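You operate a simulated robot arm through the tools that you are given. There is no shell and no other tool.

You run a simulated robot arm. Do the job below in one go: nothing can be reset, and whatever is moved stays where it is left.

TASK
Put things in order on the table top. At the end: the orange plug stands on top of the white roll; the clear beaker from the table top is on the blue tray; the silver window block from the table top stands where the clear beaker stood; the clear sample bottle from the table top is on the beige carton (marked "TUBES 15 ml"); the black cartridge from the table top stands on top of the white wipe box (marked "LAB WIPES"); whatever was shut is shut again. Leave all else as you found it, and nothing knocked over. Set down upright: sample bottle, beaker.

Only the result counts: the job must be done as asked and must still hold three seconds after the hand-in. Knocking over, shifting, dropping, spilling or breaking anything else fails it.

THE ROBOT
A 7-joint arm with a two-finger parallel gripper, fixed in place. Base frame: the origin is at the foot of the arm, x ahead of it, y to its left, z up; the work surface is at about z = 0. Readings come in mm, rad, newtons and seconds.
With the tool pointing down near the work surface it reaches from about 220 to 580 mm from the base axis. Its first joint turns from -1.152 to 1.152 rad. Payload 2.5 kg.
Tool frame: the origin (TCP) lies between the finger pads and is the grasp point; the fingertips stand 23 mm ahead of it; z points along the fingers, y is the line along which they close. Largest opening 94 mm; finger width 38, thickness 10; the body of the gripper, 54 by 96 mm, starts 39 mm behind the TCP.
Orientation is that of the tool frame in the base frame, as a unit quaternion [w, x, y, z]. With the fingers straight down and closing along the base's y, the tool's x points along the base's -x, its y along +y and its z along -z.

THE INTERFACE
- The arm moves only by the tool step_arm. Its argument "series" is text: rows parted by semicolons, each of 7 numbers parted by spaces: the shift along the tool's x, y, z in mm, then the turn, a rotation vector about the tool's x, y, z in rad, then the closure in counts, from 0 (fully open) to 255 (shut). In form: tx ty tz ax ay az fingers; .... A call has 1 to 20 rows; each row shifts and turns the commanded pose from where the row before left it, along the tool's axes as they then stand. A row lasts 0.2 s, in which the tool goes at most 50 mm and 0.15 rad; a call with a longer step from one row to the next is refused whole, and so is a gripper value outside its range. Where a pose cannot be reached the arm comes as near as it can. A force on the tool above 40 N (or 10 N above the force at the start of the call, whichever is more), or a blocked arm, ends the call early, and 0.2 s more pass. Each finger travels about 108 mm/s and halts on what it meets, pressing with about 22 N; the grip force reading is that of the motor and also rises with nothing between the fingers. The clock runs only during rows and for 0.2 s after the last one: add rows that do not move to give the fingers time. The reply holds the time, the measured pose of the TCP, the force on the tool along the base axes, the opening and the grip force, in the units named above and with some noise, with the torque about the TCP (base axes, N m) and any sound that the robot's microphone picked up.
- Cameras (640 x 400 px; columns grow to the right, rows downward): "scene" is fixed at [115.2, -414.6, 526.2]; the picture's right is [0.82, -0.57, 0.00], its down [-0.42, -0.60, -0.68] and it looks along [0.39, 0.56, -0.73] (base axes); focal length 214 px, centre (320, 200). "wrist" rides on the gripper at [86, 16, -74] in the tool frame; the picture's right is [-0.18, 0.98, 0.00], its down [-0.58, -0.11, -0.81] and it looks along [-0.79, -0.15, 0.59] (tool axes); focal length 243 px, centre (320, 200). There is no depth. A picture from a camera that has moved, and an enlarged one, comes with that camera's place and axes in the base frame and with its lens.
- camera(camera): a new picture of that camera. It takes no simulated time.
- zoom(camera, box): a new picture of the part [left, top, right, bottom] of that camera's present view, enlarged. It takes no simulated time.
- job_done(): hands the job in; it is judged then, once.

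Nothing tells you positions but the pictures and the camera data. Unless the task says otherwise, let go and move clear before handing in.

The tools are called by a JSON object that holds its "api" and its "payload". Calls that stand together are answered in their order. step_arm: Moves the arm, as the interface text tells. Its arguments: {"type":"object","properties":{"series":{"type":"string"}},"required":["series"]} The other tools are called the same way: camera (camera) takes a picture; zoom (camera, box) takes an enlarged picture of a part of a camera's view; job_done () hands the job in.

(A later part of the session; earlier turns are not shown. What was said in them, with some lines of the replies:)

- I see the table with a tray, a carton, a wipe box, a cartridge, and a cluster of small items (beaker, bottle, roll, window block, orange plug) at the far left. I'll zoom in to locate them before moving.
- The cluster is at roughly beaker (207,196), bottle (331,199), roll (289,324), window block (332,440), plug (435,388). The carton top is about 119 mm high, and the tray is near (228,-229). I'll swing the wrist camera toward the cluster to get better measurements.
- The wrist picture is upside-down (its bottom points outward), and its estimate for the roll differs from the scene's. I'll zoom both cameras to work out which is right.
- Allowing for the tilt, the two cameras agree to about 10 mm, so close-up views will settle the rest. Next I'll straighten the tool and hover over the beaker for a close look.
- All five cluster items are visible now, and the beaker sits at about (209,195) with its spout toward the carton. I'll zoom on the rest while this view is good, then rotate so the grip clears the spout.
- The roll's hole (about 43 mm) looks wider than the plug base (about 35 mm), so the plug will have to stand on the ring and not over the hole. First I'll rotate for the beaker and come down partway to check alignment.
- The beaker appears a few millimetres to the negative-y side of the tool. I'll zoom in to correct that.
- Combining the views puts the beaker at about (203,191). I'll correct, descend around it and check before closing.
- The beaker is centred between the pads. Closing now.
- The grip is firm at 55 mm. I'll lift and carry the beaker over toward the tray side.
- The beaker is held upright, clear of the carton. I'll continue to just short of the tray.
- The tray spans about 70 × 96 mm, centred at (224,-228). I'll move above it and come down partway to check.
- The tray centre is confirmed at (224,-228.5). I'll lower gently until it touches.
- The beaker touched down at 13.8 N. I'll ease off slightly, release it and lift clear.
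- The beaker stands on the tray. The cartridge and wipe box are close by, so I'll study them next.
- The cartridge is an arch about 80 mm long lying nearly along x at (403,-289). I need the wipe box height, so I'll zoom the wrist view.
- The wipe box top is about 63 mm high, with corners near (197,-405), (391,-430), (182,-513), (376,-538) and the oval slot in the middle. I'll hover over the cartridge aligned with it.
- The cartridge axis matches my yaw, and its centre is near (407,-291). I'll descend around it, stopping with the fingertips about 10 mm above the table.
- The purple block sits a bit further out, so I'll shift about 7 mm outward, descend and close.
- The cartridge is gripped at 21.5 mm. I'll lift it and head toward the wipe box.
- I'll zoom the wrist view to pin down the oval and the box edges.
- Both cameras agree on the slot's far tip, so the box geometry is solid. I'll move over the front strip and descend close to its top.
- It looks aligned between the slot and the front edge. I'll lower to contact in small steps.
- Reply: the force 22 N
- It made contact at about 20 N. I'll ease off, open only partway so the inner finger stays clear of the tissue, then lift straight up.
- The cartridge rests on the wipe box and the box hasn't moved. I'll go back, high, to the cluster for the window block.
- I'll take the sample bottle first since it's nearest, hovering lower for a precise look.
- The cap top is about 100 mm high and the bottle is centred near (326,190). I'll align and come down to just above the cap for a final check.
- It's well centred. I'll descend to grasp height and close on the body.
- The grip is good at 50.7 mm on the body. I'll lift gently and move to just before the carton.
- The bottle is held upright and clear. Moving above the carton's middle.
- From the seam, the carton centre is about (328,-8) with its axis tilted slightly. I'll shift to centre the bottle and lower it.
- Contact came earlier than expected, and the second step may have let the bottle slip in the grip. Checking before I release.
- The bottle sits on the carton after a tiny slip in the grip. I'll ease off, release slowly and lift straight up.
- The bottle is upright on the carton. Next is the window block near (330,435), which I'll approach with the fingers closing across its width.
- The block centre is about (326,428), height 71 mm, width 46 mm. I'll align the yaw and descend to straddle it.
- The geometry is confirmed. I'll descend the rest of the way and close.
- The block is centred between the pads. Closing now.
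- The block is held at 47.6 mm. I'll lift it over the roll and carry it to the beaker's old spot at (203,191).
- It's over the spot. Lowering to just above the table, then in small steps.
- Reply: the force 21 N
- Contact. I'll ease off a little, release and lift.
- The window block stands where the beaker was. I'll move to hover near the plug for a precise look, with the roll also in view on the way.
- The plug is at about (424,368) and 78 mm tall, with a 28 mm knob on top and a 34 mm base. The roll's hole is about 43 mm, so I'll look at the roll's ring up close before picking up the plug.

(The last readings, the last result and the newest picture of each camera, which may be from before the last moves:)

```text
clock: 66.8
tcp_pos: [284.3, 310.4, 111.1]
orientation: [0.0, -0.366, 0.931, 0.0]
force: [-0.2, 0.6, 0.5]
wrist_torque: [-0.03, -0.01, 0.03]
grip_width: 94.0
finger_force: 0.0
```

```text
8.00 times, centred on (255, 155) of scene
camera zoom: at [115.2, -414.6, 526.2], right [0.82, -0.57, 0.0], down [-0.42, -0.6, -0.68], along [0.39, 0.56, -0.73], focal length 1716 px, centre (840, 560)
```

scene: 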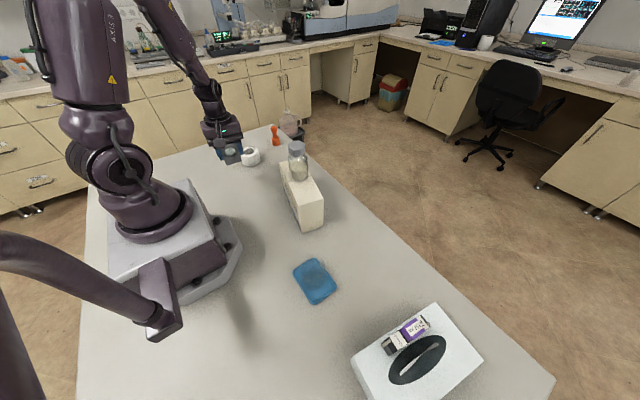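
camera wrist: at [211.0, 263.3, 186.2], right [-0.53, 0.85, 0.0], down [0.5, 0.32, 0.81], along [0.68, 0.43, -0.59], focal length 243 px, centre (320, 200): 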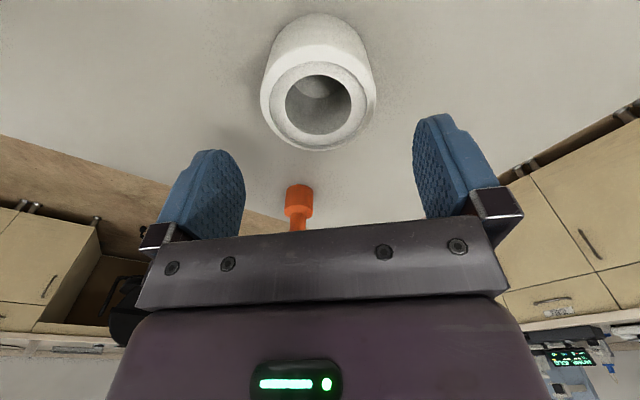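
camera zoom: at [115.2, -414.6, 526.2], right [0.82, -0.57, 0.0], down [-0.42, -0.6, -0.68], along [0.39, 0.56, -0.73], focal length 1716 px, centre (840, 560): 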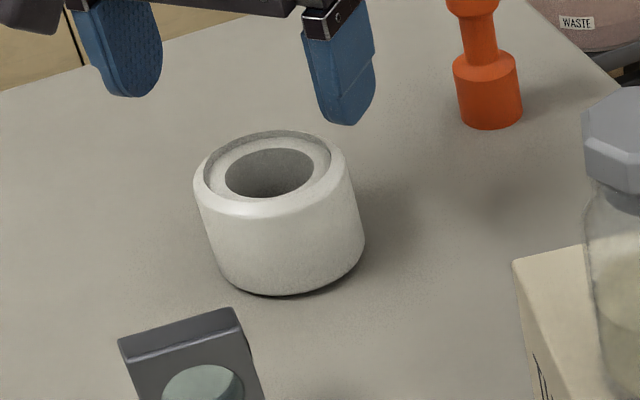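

The rim is raised around a recessed shelf and a through-hole wider than the plug. So the plug must stand centred over the raised rim, about 31 mm off the roll's axis. I'll offset it along the finger-closing direction, where my accuracy is best, and go back to the plug.

{"api": "step_arm", "payload": {"series": "0 0 -10 0 0 -0.075 0;0 0 -10 0 0 -0.075 0;-33 -18.4 -10 0 0 0 0;-33 -18.4 -10 0 0 0 0;-33 -18.4 0 0 0 0 0;-33 -18.4 0 0 0 0 0;0 0 0 0 0 0 0"}}

{"api": "camera", "payload": {"camera": "wrist"}}

{"api": "zoom", "payload": {"camera": "wrist", "box": [250, 20, 390, 150]}}

{"api": "zoom", "payload": {"camera": "scene", "box": [240, 90, 310, 170]}}

```text
clock: 68.4
tcp_pos: [424.6, 370.0, 153.4]
orientation: [0.0, -0.436, 0.9, 0.0]
force: [0.2, -0.6, -0.4]
wrist_torque: [0.0, -0.01, 0.04]
grip_width: 94.1
finger_force: 0.1
```

```text
taken
camera wrist: at [359.6, 311.9, 229.3], right [-0.66, 0.76, 0.0], down [0.45, 0.39, 0.81], along [0.61, 0.53, -0.59], focal length 243 px, centre (320, 200)
```

wrist: 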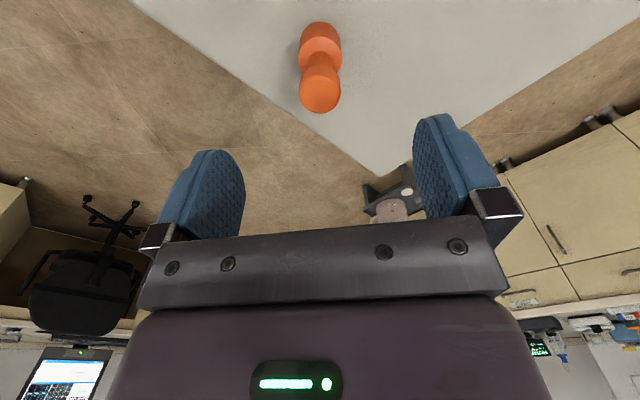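

```text
3.08 times, centred on (320, 85) of wrist
camera zoom: at [359.6, 311.9, 229.3], right [-0.66, 0.76, 0.0], down [0.45, 0.39, 0.81], along [0.61, 0.53, -0.59], focal length 746 px, centre (320, 554)
```

zoom: 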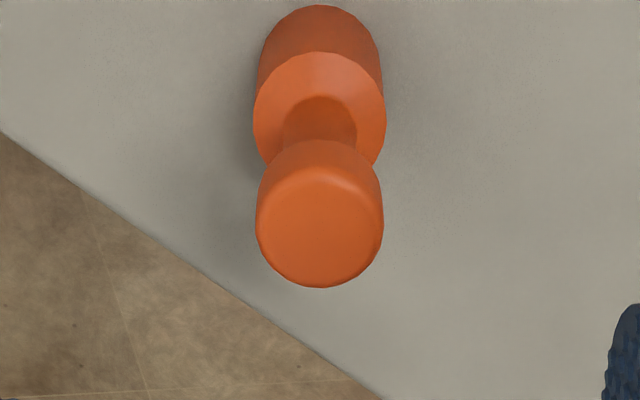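

```text
5.00 times, centred on (275, 130) of scene
camera zoom: at [115.2, -414.6, 526.2], right [0.82, -0.57, 0.0], down [-0.42, -0.6, -0.68], along [0.39, 0.56, -0.73], focal length 1072 px, centre (545, 550)
```

zoom: 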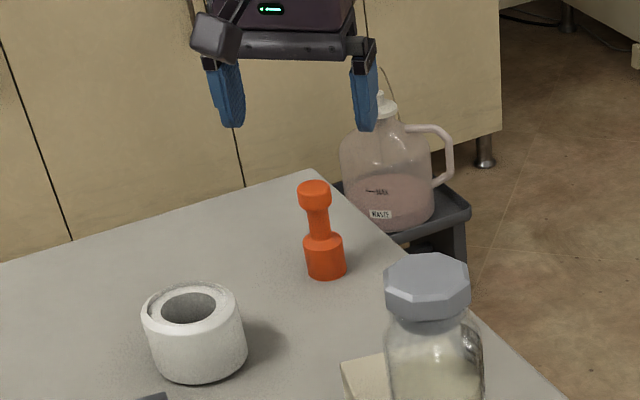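

The plug is exactly centred laterally. I'll descend so the pads take the top knob, keeping the tips above the base.

{"api": "step_arm", "payload": {"series": "0 0 30 0 0 0 0;0 0 30 0 0 0 0;0 0 28 0 0 0 0;0 0 0 0 0 0 0"}}

{"api": "camera", "payload": {"camera": "wrist"}}

{"api": "zoom", "payload": {"camera": "scene", "box": [230, 90, 310, 170]}}

```text
clock: 69.4
tcp_pos: [424.5, 369.8, 64.6]
orientation: [0.0, -0.434, 0.901, 0.001]
force: [-0.5, 0.3, -0.2]
wrist_torque: [-0.01, 0.03, 0.01]
grip_width: 93.9
finger_force: 0.0
```

```text
taken
camera wrist: at [358.6, 311.3, 139.2], right [-0.66, 0.76, 0.0], down [0.45, 0.39, 0.81], along [0.61, 0.53, -0.59], focal length 243 px, centre (320, 200)
```

wrist: 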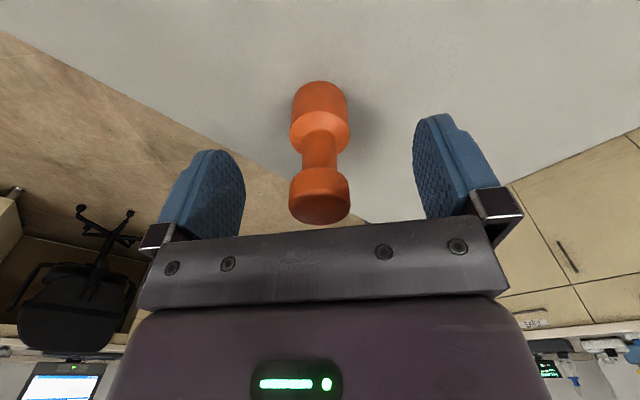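

```text
5.00 times, centred on (270, 130) of scene
camera zoom: at [115.2, -414.6, 526.2], right [0.82, -0.57, 0.0], down [-0.42, -0.6, -0.68], along [0.39, 0.56, -0.73], focal length 1072 px, centre (570, 550)
```

zoom: 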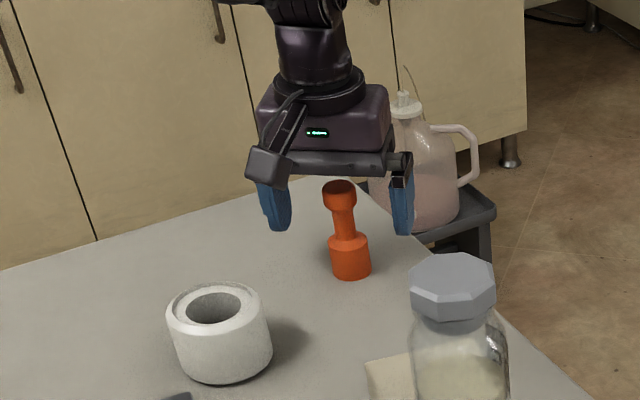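

The knob is centred between the pads. Closing and lifting slightly.

{"api": "step_arm", "payload": {"series": "0 0 0 0 0 0 255;0 0 0 0 0 0 255;0 0 0 0 0 0 255;0 0 0 0 0 0 255;0 0 -5 0 0 0 255;0 0 -10 0 0 0 255;0 0 0 0 0 0 255"}}

{"api": "camera", "payload": {"camera": "wrist"}}

{"api": "zoom", "payload": {"camera": "scene", "box": [230, 90, 310, 170]}}

```text
clock: 71.0
tcp_pos: [423.8, 370.3, 79.9]
orientation: [0.001, -0.434, 0.901, 0.0]
force: [0.6, 0.3, -0.7]
wrist_torque: [0.04, 0.03, 0.01]
grip_width: 26.6
finger_force: 22.3
```

```text
taken
camera wrist: at [358.4, 311.7, 154.5], right [-0.65, 0.76, 0.0], down [0.45, 0.39, 0.81], along [0.61, 0.53, -0.59], focal length 243 px, centre (320, 200)
```

wrist: 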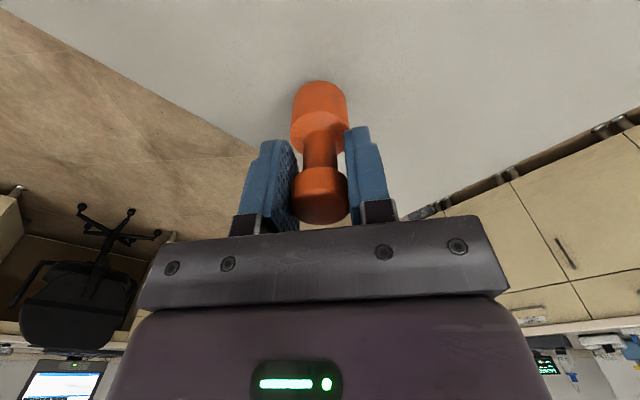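

```text
5.00 times, centred on (270, 130) of scene
camera zoom: at [115.2, -414.6, 526.2], right [0.82, -0.57, 0.0], down [-0.42, -0.6, -0.68], along [0.39, 0.56, -0.73], focal length 1072 px, centre (570, 550)
```

zoom: 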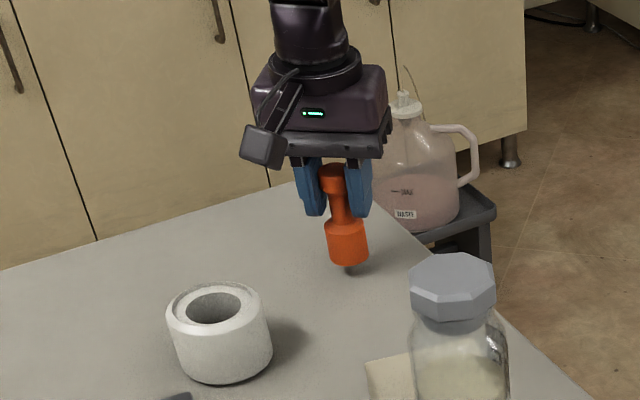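

There's a dark mark just under the plug, so I'll zoom in to see whether it's a shadow or a peg.

{"api": "zoom", "payload": {"camera": "scene", "box": [280, 110, 310, 150]}}

{"api": "step_arm", "payload": {"series": "0 0 -20 0 0 0 255;0 0 -35 0 0 0 255;0 0 0 0 0 0 255"}}

{"api": "zoom", "payload": {"camera": "scene", "box": [270, 90, 310, 150]}}

{"api": "camera", "payload": {"camera": "wrist"}}

```text
10.00 times, centred on (295, 130) of scene
camera zoom: at [115.2, -414.6, 526.2], right [0.82, -0.57, 0.0], down [-0.42, -0.6, -0.68], along [0.39, 0.56, -0.73], focal length 2145 px, centre (570, 900)
```

zoom: 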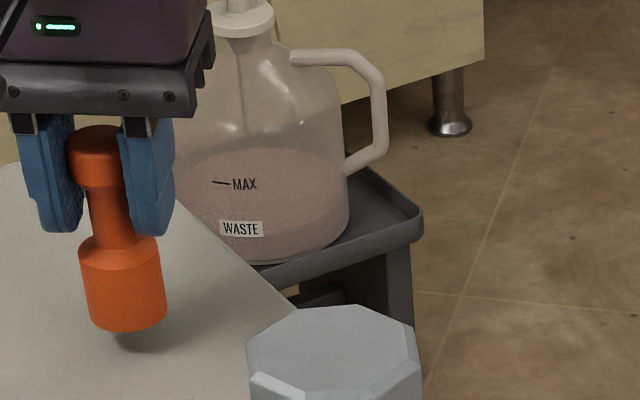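

```text
clock: 71.8
tcp_pos: [425.8, 369.0, 135.9]
orientation: [0.0, -0.435, 0.9, 0.0]
force: [0.2, 0.1, -0.6]
wrist_torque: [-0.01, 0.0, 0.02]
grip_width: 26.7
finger_force: 22.2
```

```text
6.67 times, centred on (290, 120) of scene
camera zoom: at [115.2, -414.6, 526.2], right [0.82, -0.57, 0.0], down [-0.42, -0.6, -0.68], along [0.39, 0.56, -0.73], focal length 1430 px, centre (520, 733)
```

zoom: 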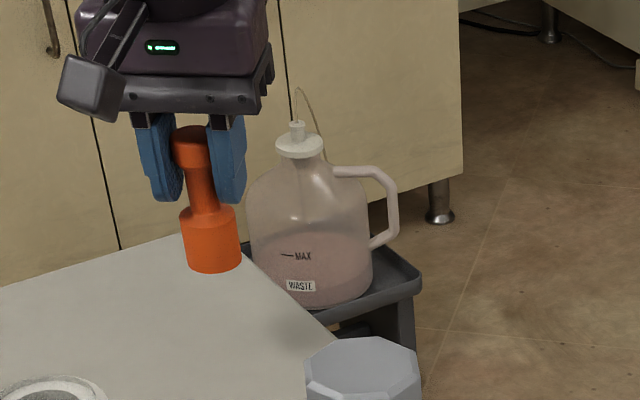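

```text
taken
camera wrist: at [360.4, 312.0, 210.9], right [-0.66, 0.76, 0.0], down [0.45, 0.39, 0.81], along [0.61, 0.53, -0.59], focal length 243 px, centre (320, 200)
```

wrist: 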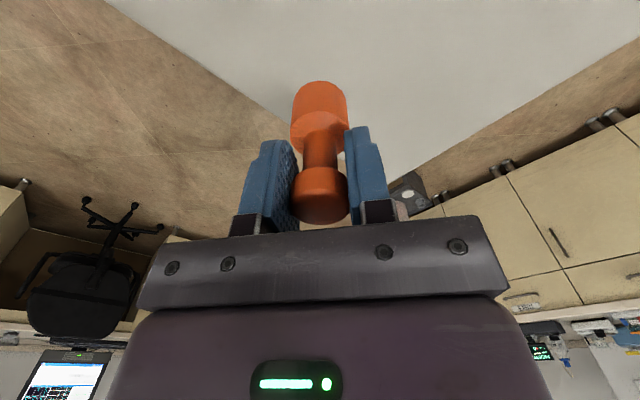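

It's just a shadow, and the plug hangs straight. I'll carry it to hover above the near-right part of the roll's rim, at about (310,290).

{"api": "step_arm", "payload": {"series": "33.3 10.5 0 0 0 0 255;33.3 10.5 0 0 0 0 255;33.3 10.5 0 0 0 0 255;33.3 10.5 0 0 0 0 255;0 0 6 0 0 0 255;0 0 0 0 0 0 255"}}

{"api": "camera", "payload": {"camera": "wrist"}}

{"api": "zoom", "payload": {"camera": "wrist", "box": [250, 30, 430, 190]}}

{"api": "zoom", "payload": {"camera": "scene", "box": [220, 120, 290, 190]}}

```text
clock: 73.2
tcp_pos: [310.4, 291.5, 127.8]
orientation: [0.0, -0.435, 0.9, 0.0]
force: [-0.4, -0.1, -0.3]
wrist_torque: [0.0, -0.04, -0.02]
grip_width: 26.8
finger_force: 21.7
```

```text
taken
camera wrist: at [244.2, 233.4, 202.7], right [-0.66, 0.76, 0.0], down [0.45, 0.39, 0.81], along [0.61, 0.53, -0.59], focal length 243 px, centre (320, 200)
```

wrist: 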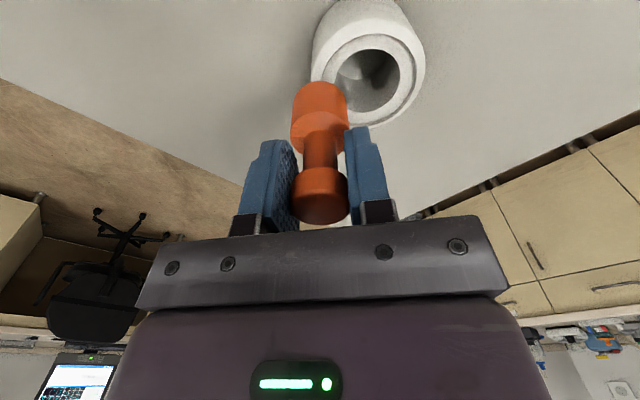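

```text
2.50 times, centred on (340, 110) of wrist
camera zoom: at [244.2, 233.4, 202.7], right [-0.66, 0.76, 0.0], down [0.45, 0.39, 0.81], along [0.61, 0.53, -0.59], focal length 606 px, centre (270, 425)
```

zoom: 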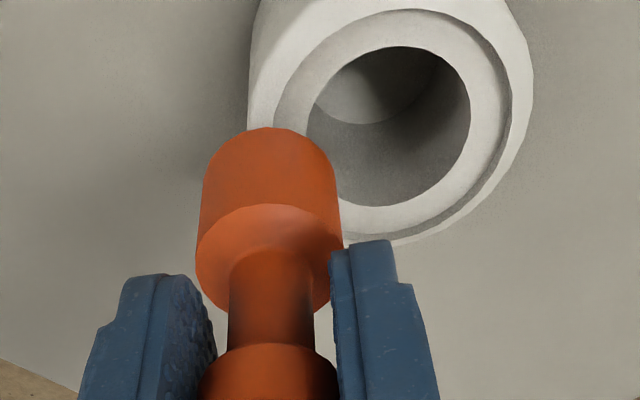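

```text
5.71 times, centred on (255, 155) of scene
camera zoom: at [115.2, -414.6, 526.2], right [0.82, -0.57, 0.0], down [-0.42, -0.6, -0.68], along [0.39, 0.56, -0.73], focal length 1226 px, centre (691, 457)
```

zoom: 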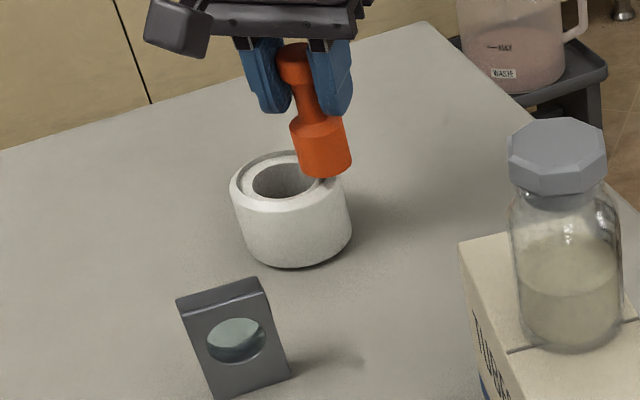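

Both cameras put the plug axis 31.3 mm from the roll centre, over the rim's middle, which is what I want. Lowering carefully.

{"api": "step_arm", "payload": {"series": "0 0 6 0 0 0 255;0 0 5 0 0 0 255;0 0 2 0 0 0 255;0 0 0 0 0 0 255"}}

{"api": "step_arm", "payload": {"series": "0 0 1 0 0 0 255;0 0 0 0 0 0 255"}}

{"api": "zoom", "payload": {"camera": "scene", "box": [230, 130, 280, 180]}}

```text
clock: 74.2
tcp_pos: [310.8, 291.5, 115.2]
orientation: [0.003, -0.434, 0.901, 0.001]
force: [0.8, -0.5, 18.3]
wrist_torque: [0.11, -0.07, 0.0]
grip_width: 26.7
finger_force: 22.1
```

```text
clock: 74.8
tcp_pos: [310.1, 291.5, 113.6]
orientation: [0.001, -0.435, 0.9, 0.001]
force: [1.6, -0.3, 18.2]
wrist_torque: [0.12, -0.02, -0.01]
grip_width: 26.8
finger_force: 22.4
```

```text
8.00 times, centred on (255, 155) of scene
camera zoom: at [115.1, -414.7, 526.2], right [0.82, -0.57, 0.0], down [-0.42, -0.6, -0.68], along [0.39, 0.56, -0.73], focal length 1716 px, centre (840, 560)
```

zoom: 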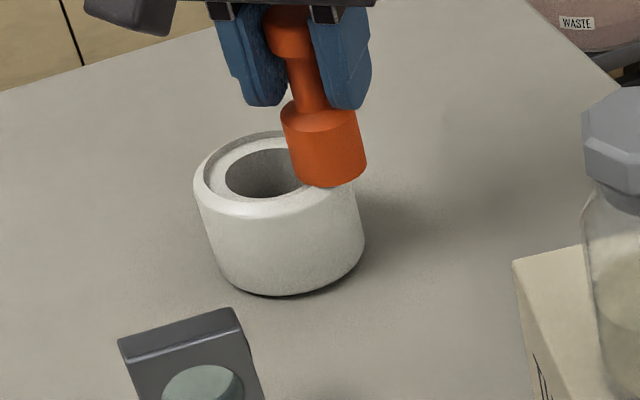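

The plug base is seated on the rim. I'll relieve the pressure, open slowly, and check before lifting.

{"api": "step_arm", "payload": {"series": "0 0 -0.9 0 0 0 255;0 0 0 0 0 0 255;0 0 0 0 0 0 178;0 0 0 0 0 0 170;0 0 0 0 0 0 150;0 0 0 0 0 0 100;0 0 0 0 0 0 100"}}

{"api": "zoom", "payload": {"camera": "scene", "box": [230, 120, 290, 180]}}

{"api": "camera", "payload": {"camera": "wrist"}}

```text
clock: 76.4
tcp_pos: [308.6, 292.1, 115.1]
orientation: [0.0, -0.434, 0.901, 0.001]
force: [-0.3, -0.6, -1.1]
wrist_torque: [-0.03, 0.02, -0.04]
grip_width: 57.2
finger_force: 0.1
```

```text
6.67 times, centred on (260, 150) of scene
camera zoom: at [115.2, -414.6, 526.2], right [0.82, -0.57, 0.0], down [-0.42, -0.6, -0.68], along [0.39, 0.56, -0.73], focal length 1430 px, centre (720, 533)
```

zoom: 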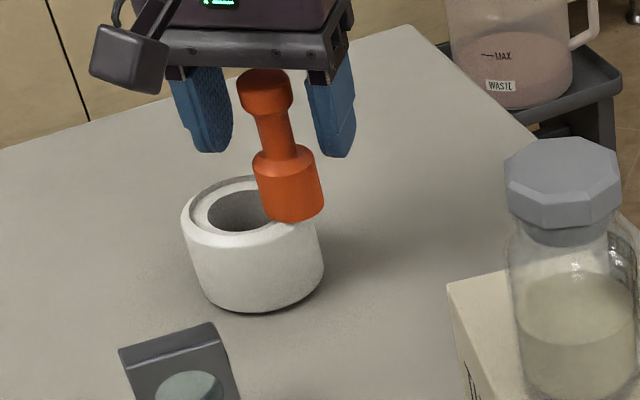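

```text
taken
camera wrist: at [243.9, 233.6, 189.7], right [-0.65, 0.76, 0.0], down [0.45, 0.39, 0.81], along [0.61, 0.53, -0.59], focal length 243 px, centre (320, 200)
```

wrist: 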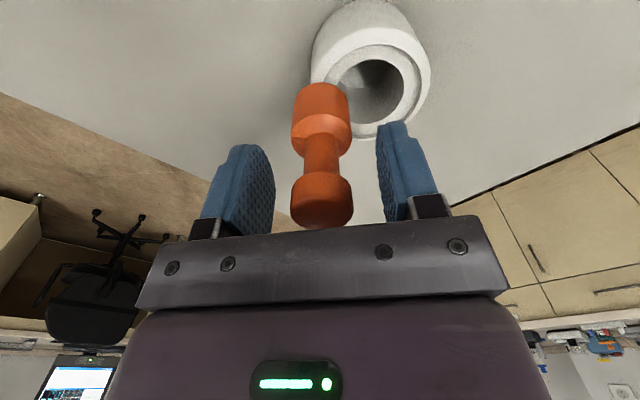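

The plug stands free and vertical on the rim. I'll open fully and lift straight away.

{"api": "step_arm", "payload": {"series": "0 0 0 0 0 0 0;0 0 0 0 0 0 0;0 0 -15 0 0 0 0;0 0 -30 0 0 0 0;0 0 -40 0 0 0 0;0 0 -40 0 0 0 0;0 0 -20 0 0 0 0;0 0 0 0 0 0 0"}}

{"api": "zoom", "payload": {"camera": "scene", "box": [220, 110, 300, 190]}}

{"api": "camera", "payload": {"camera": "wrist"}}

{"api": "camera", "payload": {"camera": "scene"}}

```text
clock: 78.2
tcp_pos: [308.5, 291.5, 259.6]
orientation: [-0.001, -0.434, 0.901, 0.0]
force: [-0.1, 0.0, -0.3]
wrist_torque: [0.0, -0.02, 0.05]
grip_width: 94.1
finger_force: 0.1
```

```text
5.00 times, centred on (260, 150) of scene
camera zoom: at [115.2, -414.6, 526.2], right [0.82, -0.57, 0.0], down [-0.42, -0.6, -0.68], along [0.39, 0.56, -0.73], focal length 1072 px, centre (620, 450)
```

zoom: 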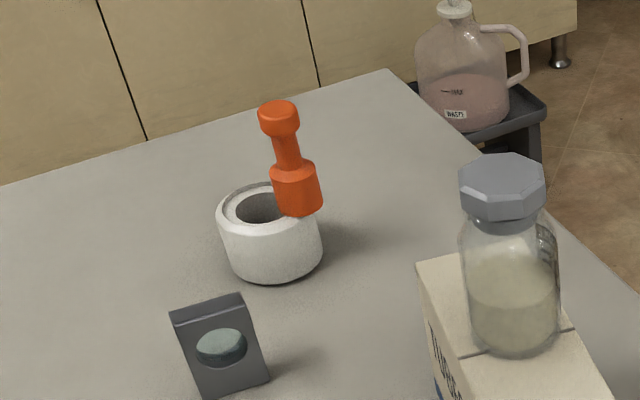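

```text
taken
camera wrist: at [243.1, 234.8, 334.2], right [-0.66, 0.76, 0.0], down [0.45, 0.39, 0.81], along [0.61, 0.53, -0.59], focal length 243 px, centre (320, 200)
```

wrist: 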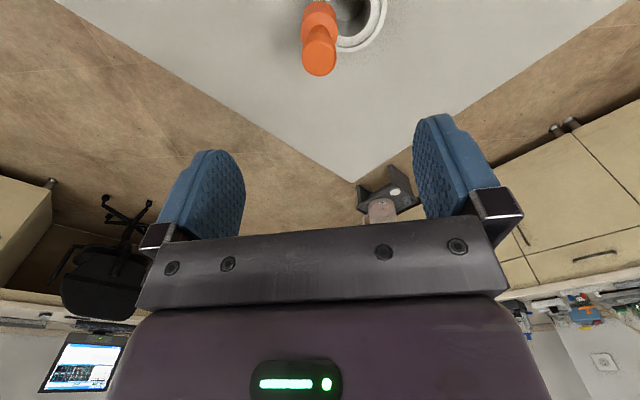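

```text
taken
```

scene: 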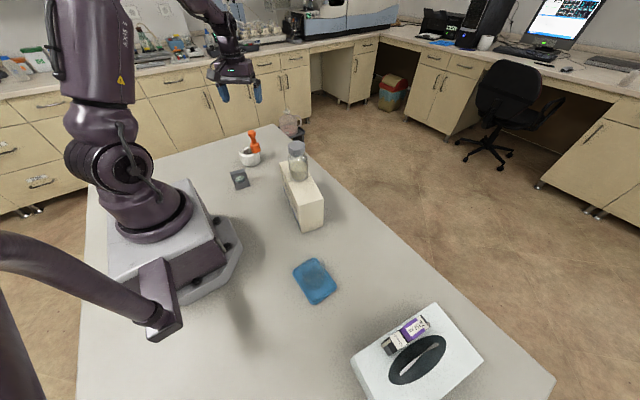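

The roll hasn't shifted and the plug holds. One last check of the tray, the cartridge and the rest before handing in.

{"api": "zoom", "payload": {"camera": "scene", "box": [280, 240, 360, 320]}}

{"api": "zoom", "payload": {"camera": "scene", "box": [340, 280, 500, 400]}}

{"api": "step_arm", "payload": {"series": "10 0 -20 0 0 0 0;0 0 0 0 0 0 0;0 0 0 0 0 0 0;0 0 0 0 0 0 0;0 0 0 0 0 0 0;0 0 0 0 0 0 0;0 0 0 0 0 0 0;0 0 0 0 0 0 0;0 0 0 0 0 0 0;0 0 0 0 0 0 0"}}

{"api": "zoom", "payload": {"camera": "scene", "box": [220, 110, 340, 240]}}

```text
5.00 times, centred on (320, 280) of scene
camera zoom: at [115.2, -414.6, 526.2], right [0.82, -0.57, 0.0], down [-0.42, -0.6, -0.68], along [0.39, 0.56, -0.73], focal length 1072 px, centre (320, -200)
```

zoom: 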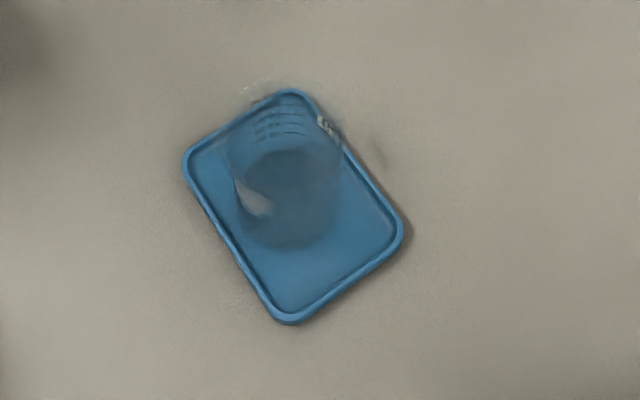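

```text
3.33 times, centred on (420, 340) of scene
camera zoom: at [115.2, -414.6, 526.2], right [0.82, -0.57, 0.0], down [-0.42, -0.6, -0.68], along [0.39, 0.56, -0.73], focal length 715 px, centre (-13, -267)
```

zoom: 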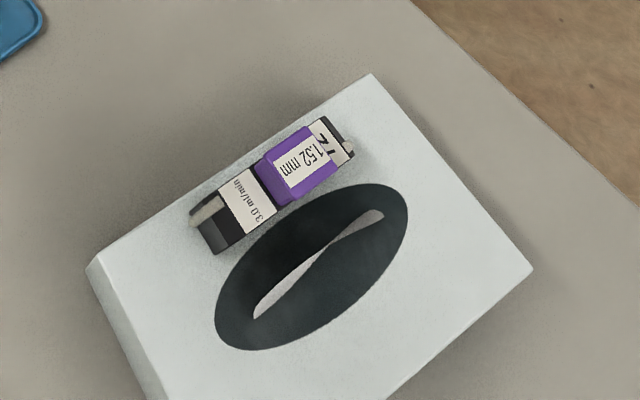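

```text
clock: 80.4
tcp_pos: [302.3, 283.9, 278.2]
orientation: [0.0, -0.435, 0.901, 0.0]
force: [1.1, 0.1, -0.2]
wrist_torque: [0.0, -0.01, 0.02]
grip_width: 93.9
finger_force: 0.0
```

```text
3.08 times, centred on (280, 175) of scene
camera zoom: at [115.2, -414.6, 526.2], right [0.82, -0.57, 0.0], down [-0.42, -0.6, -0.68], along [0.39, 0.56, -0.73], focal length 660 px, centre (443, 277)
```

zoom: 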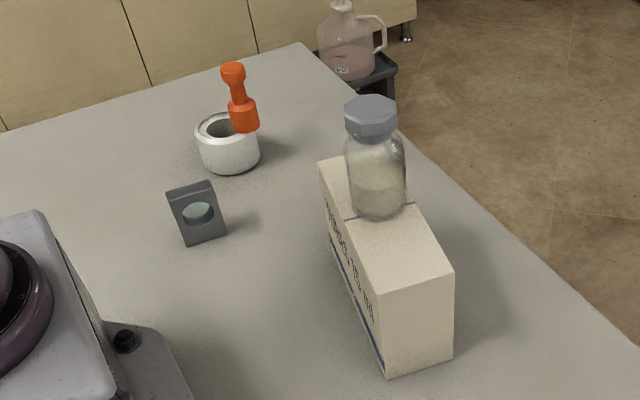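

Everything is in place and steady: the plug is on the roll, the beaker on the tray, and the window block at the beaker's old spot. The bottle is on the carton, the cartridge on the wipe box, and nothing was opened. Handing in.

{"api": "job_done", "payload": {}}

```text
The job is handed in.
```

The job is handed in, and in the last pictures all five items were in place, with nothing knocked over and the gripper clear. I don't have the verdict, so this rests on those pictures.

- **Orange plug:** it stands upright on the roll's raised rim, off to one side. The roll's hole is about 43 mm wide and the plug's base only about 34 to 37 mm, so in the middle it would have dropped through. It stood steady for about four seconds after release; the off-centre stand leaves only a few millimetres of margin.
- **Beaker:** it stands upright near the middle of the blue tray.
- **Window block:** it stands where the beaker stood, within about 3 mm by my measurements.
- **Sample bottle:** it stands upright on the carton, close to the middle. It slipped a millimetre or two in the grip as it touched down, with no visible effect.
- **Cartridge:** it stands on the wipe box, between the slot and the front edge.

I opened nothing, so there was nothing to shut again. The roll and the wipe box had not moved when I checked them, and I saw no sign that the tray or carton had.
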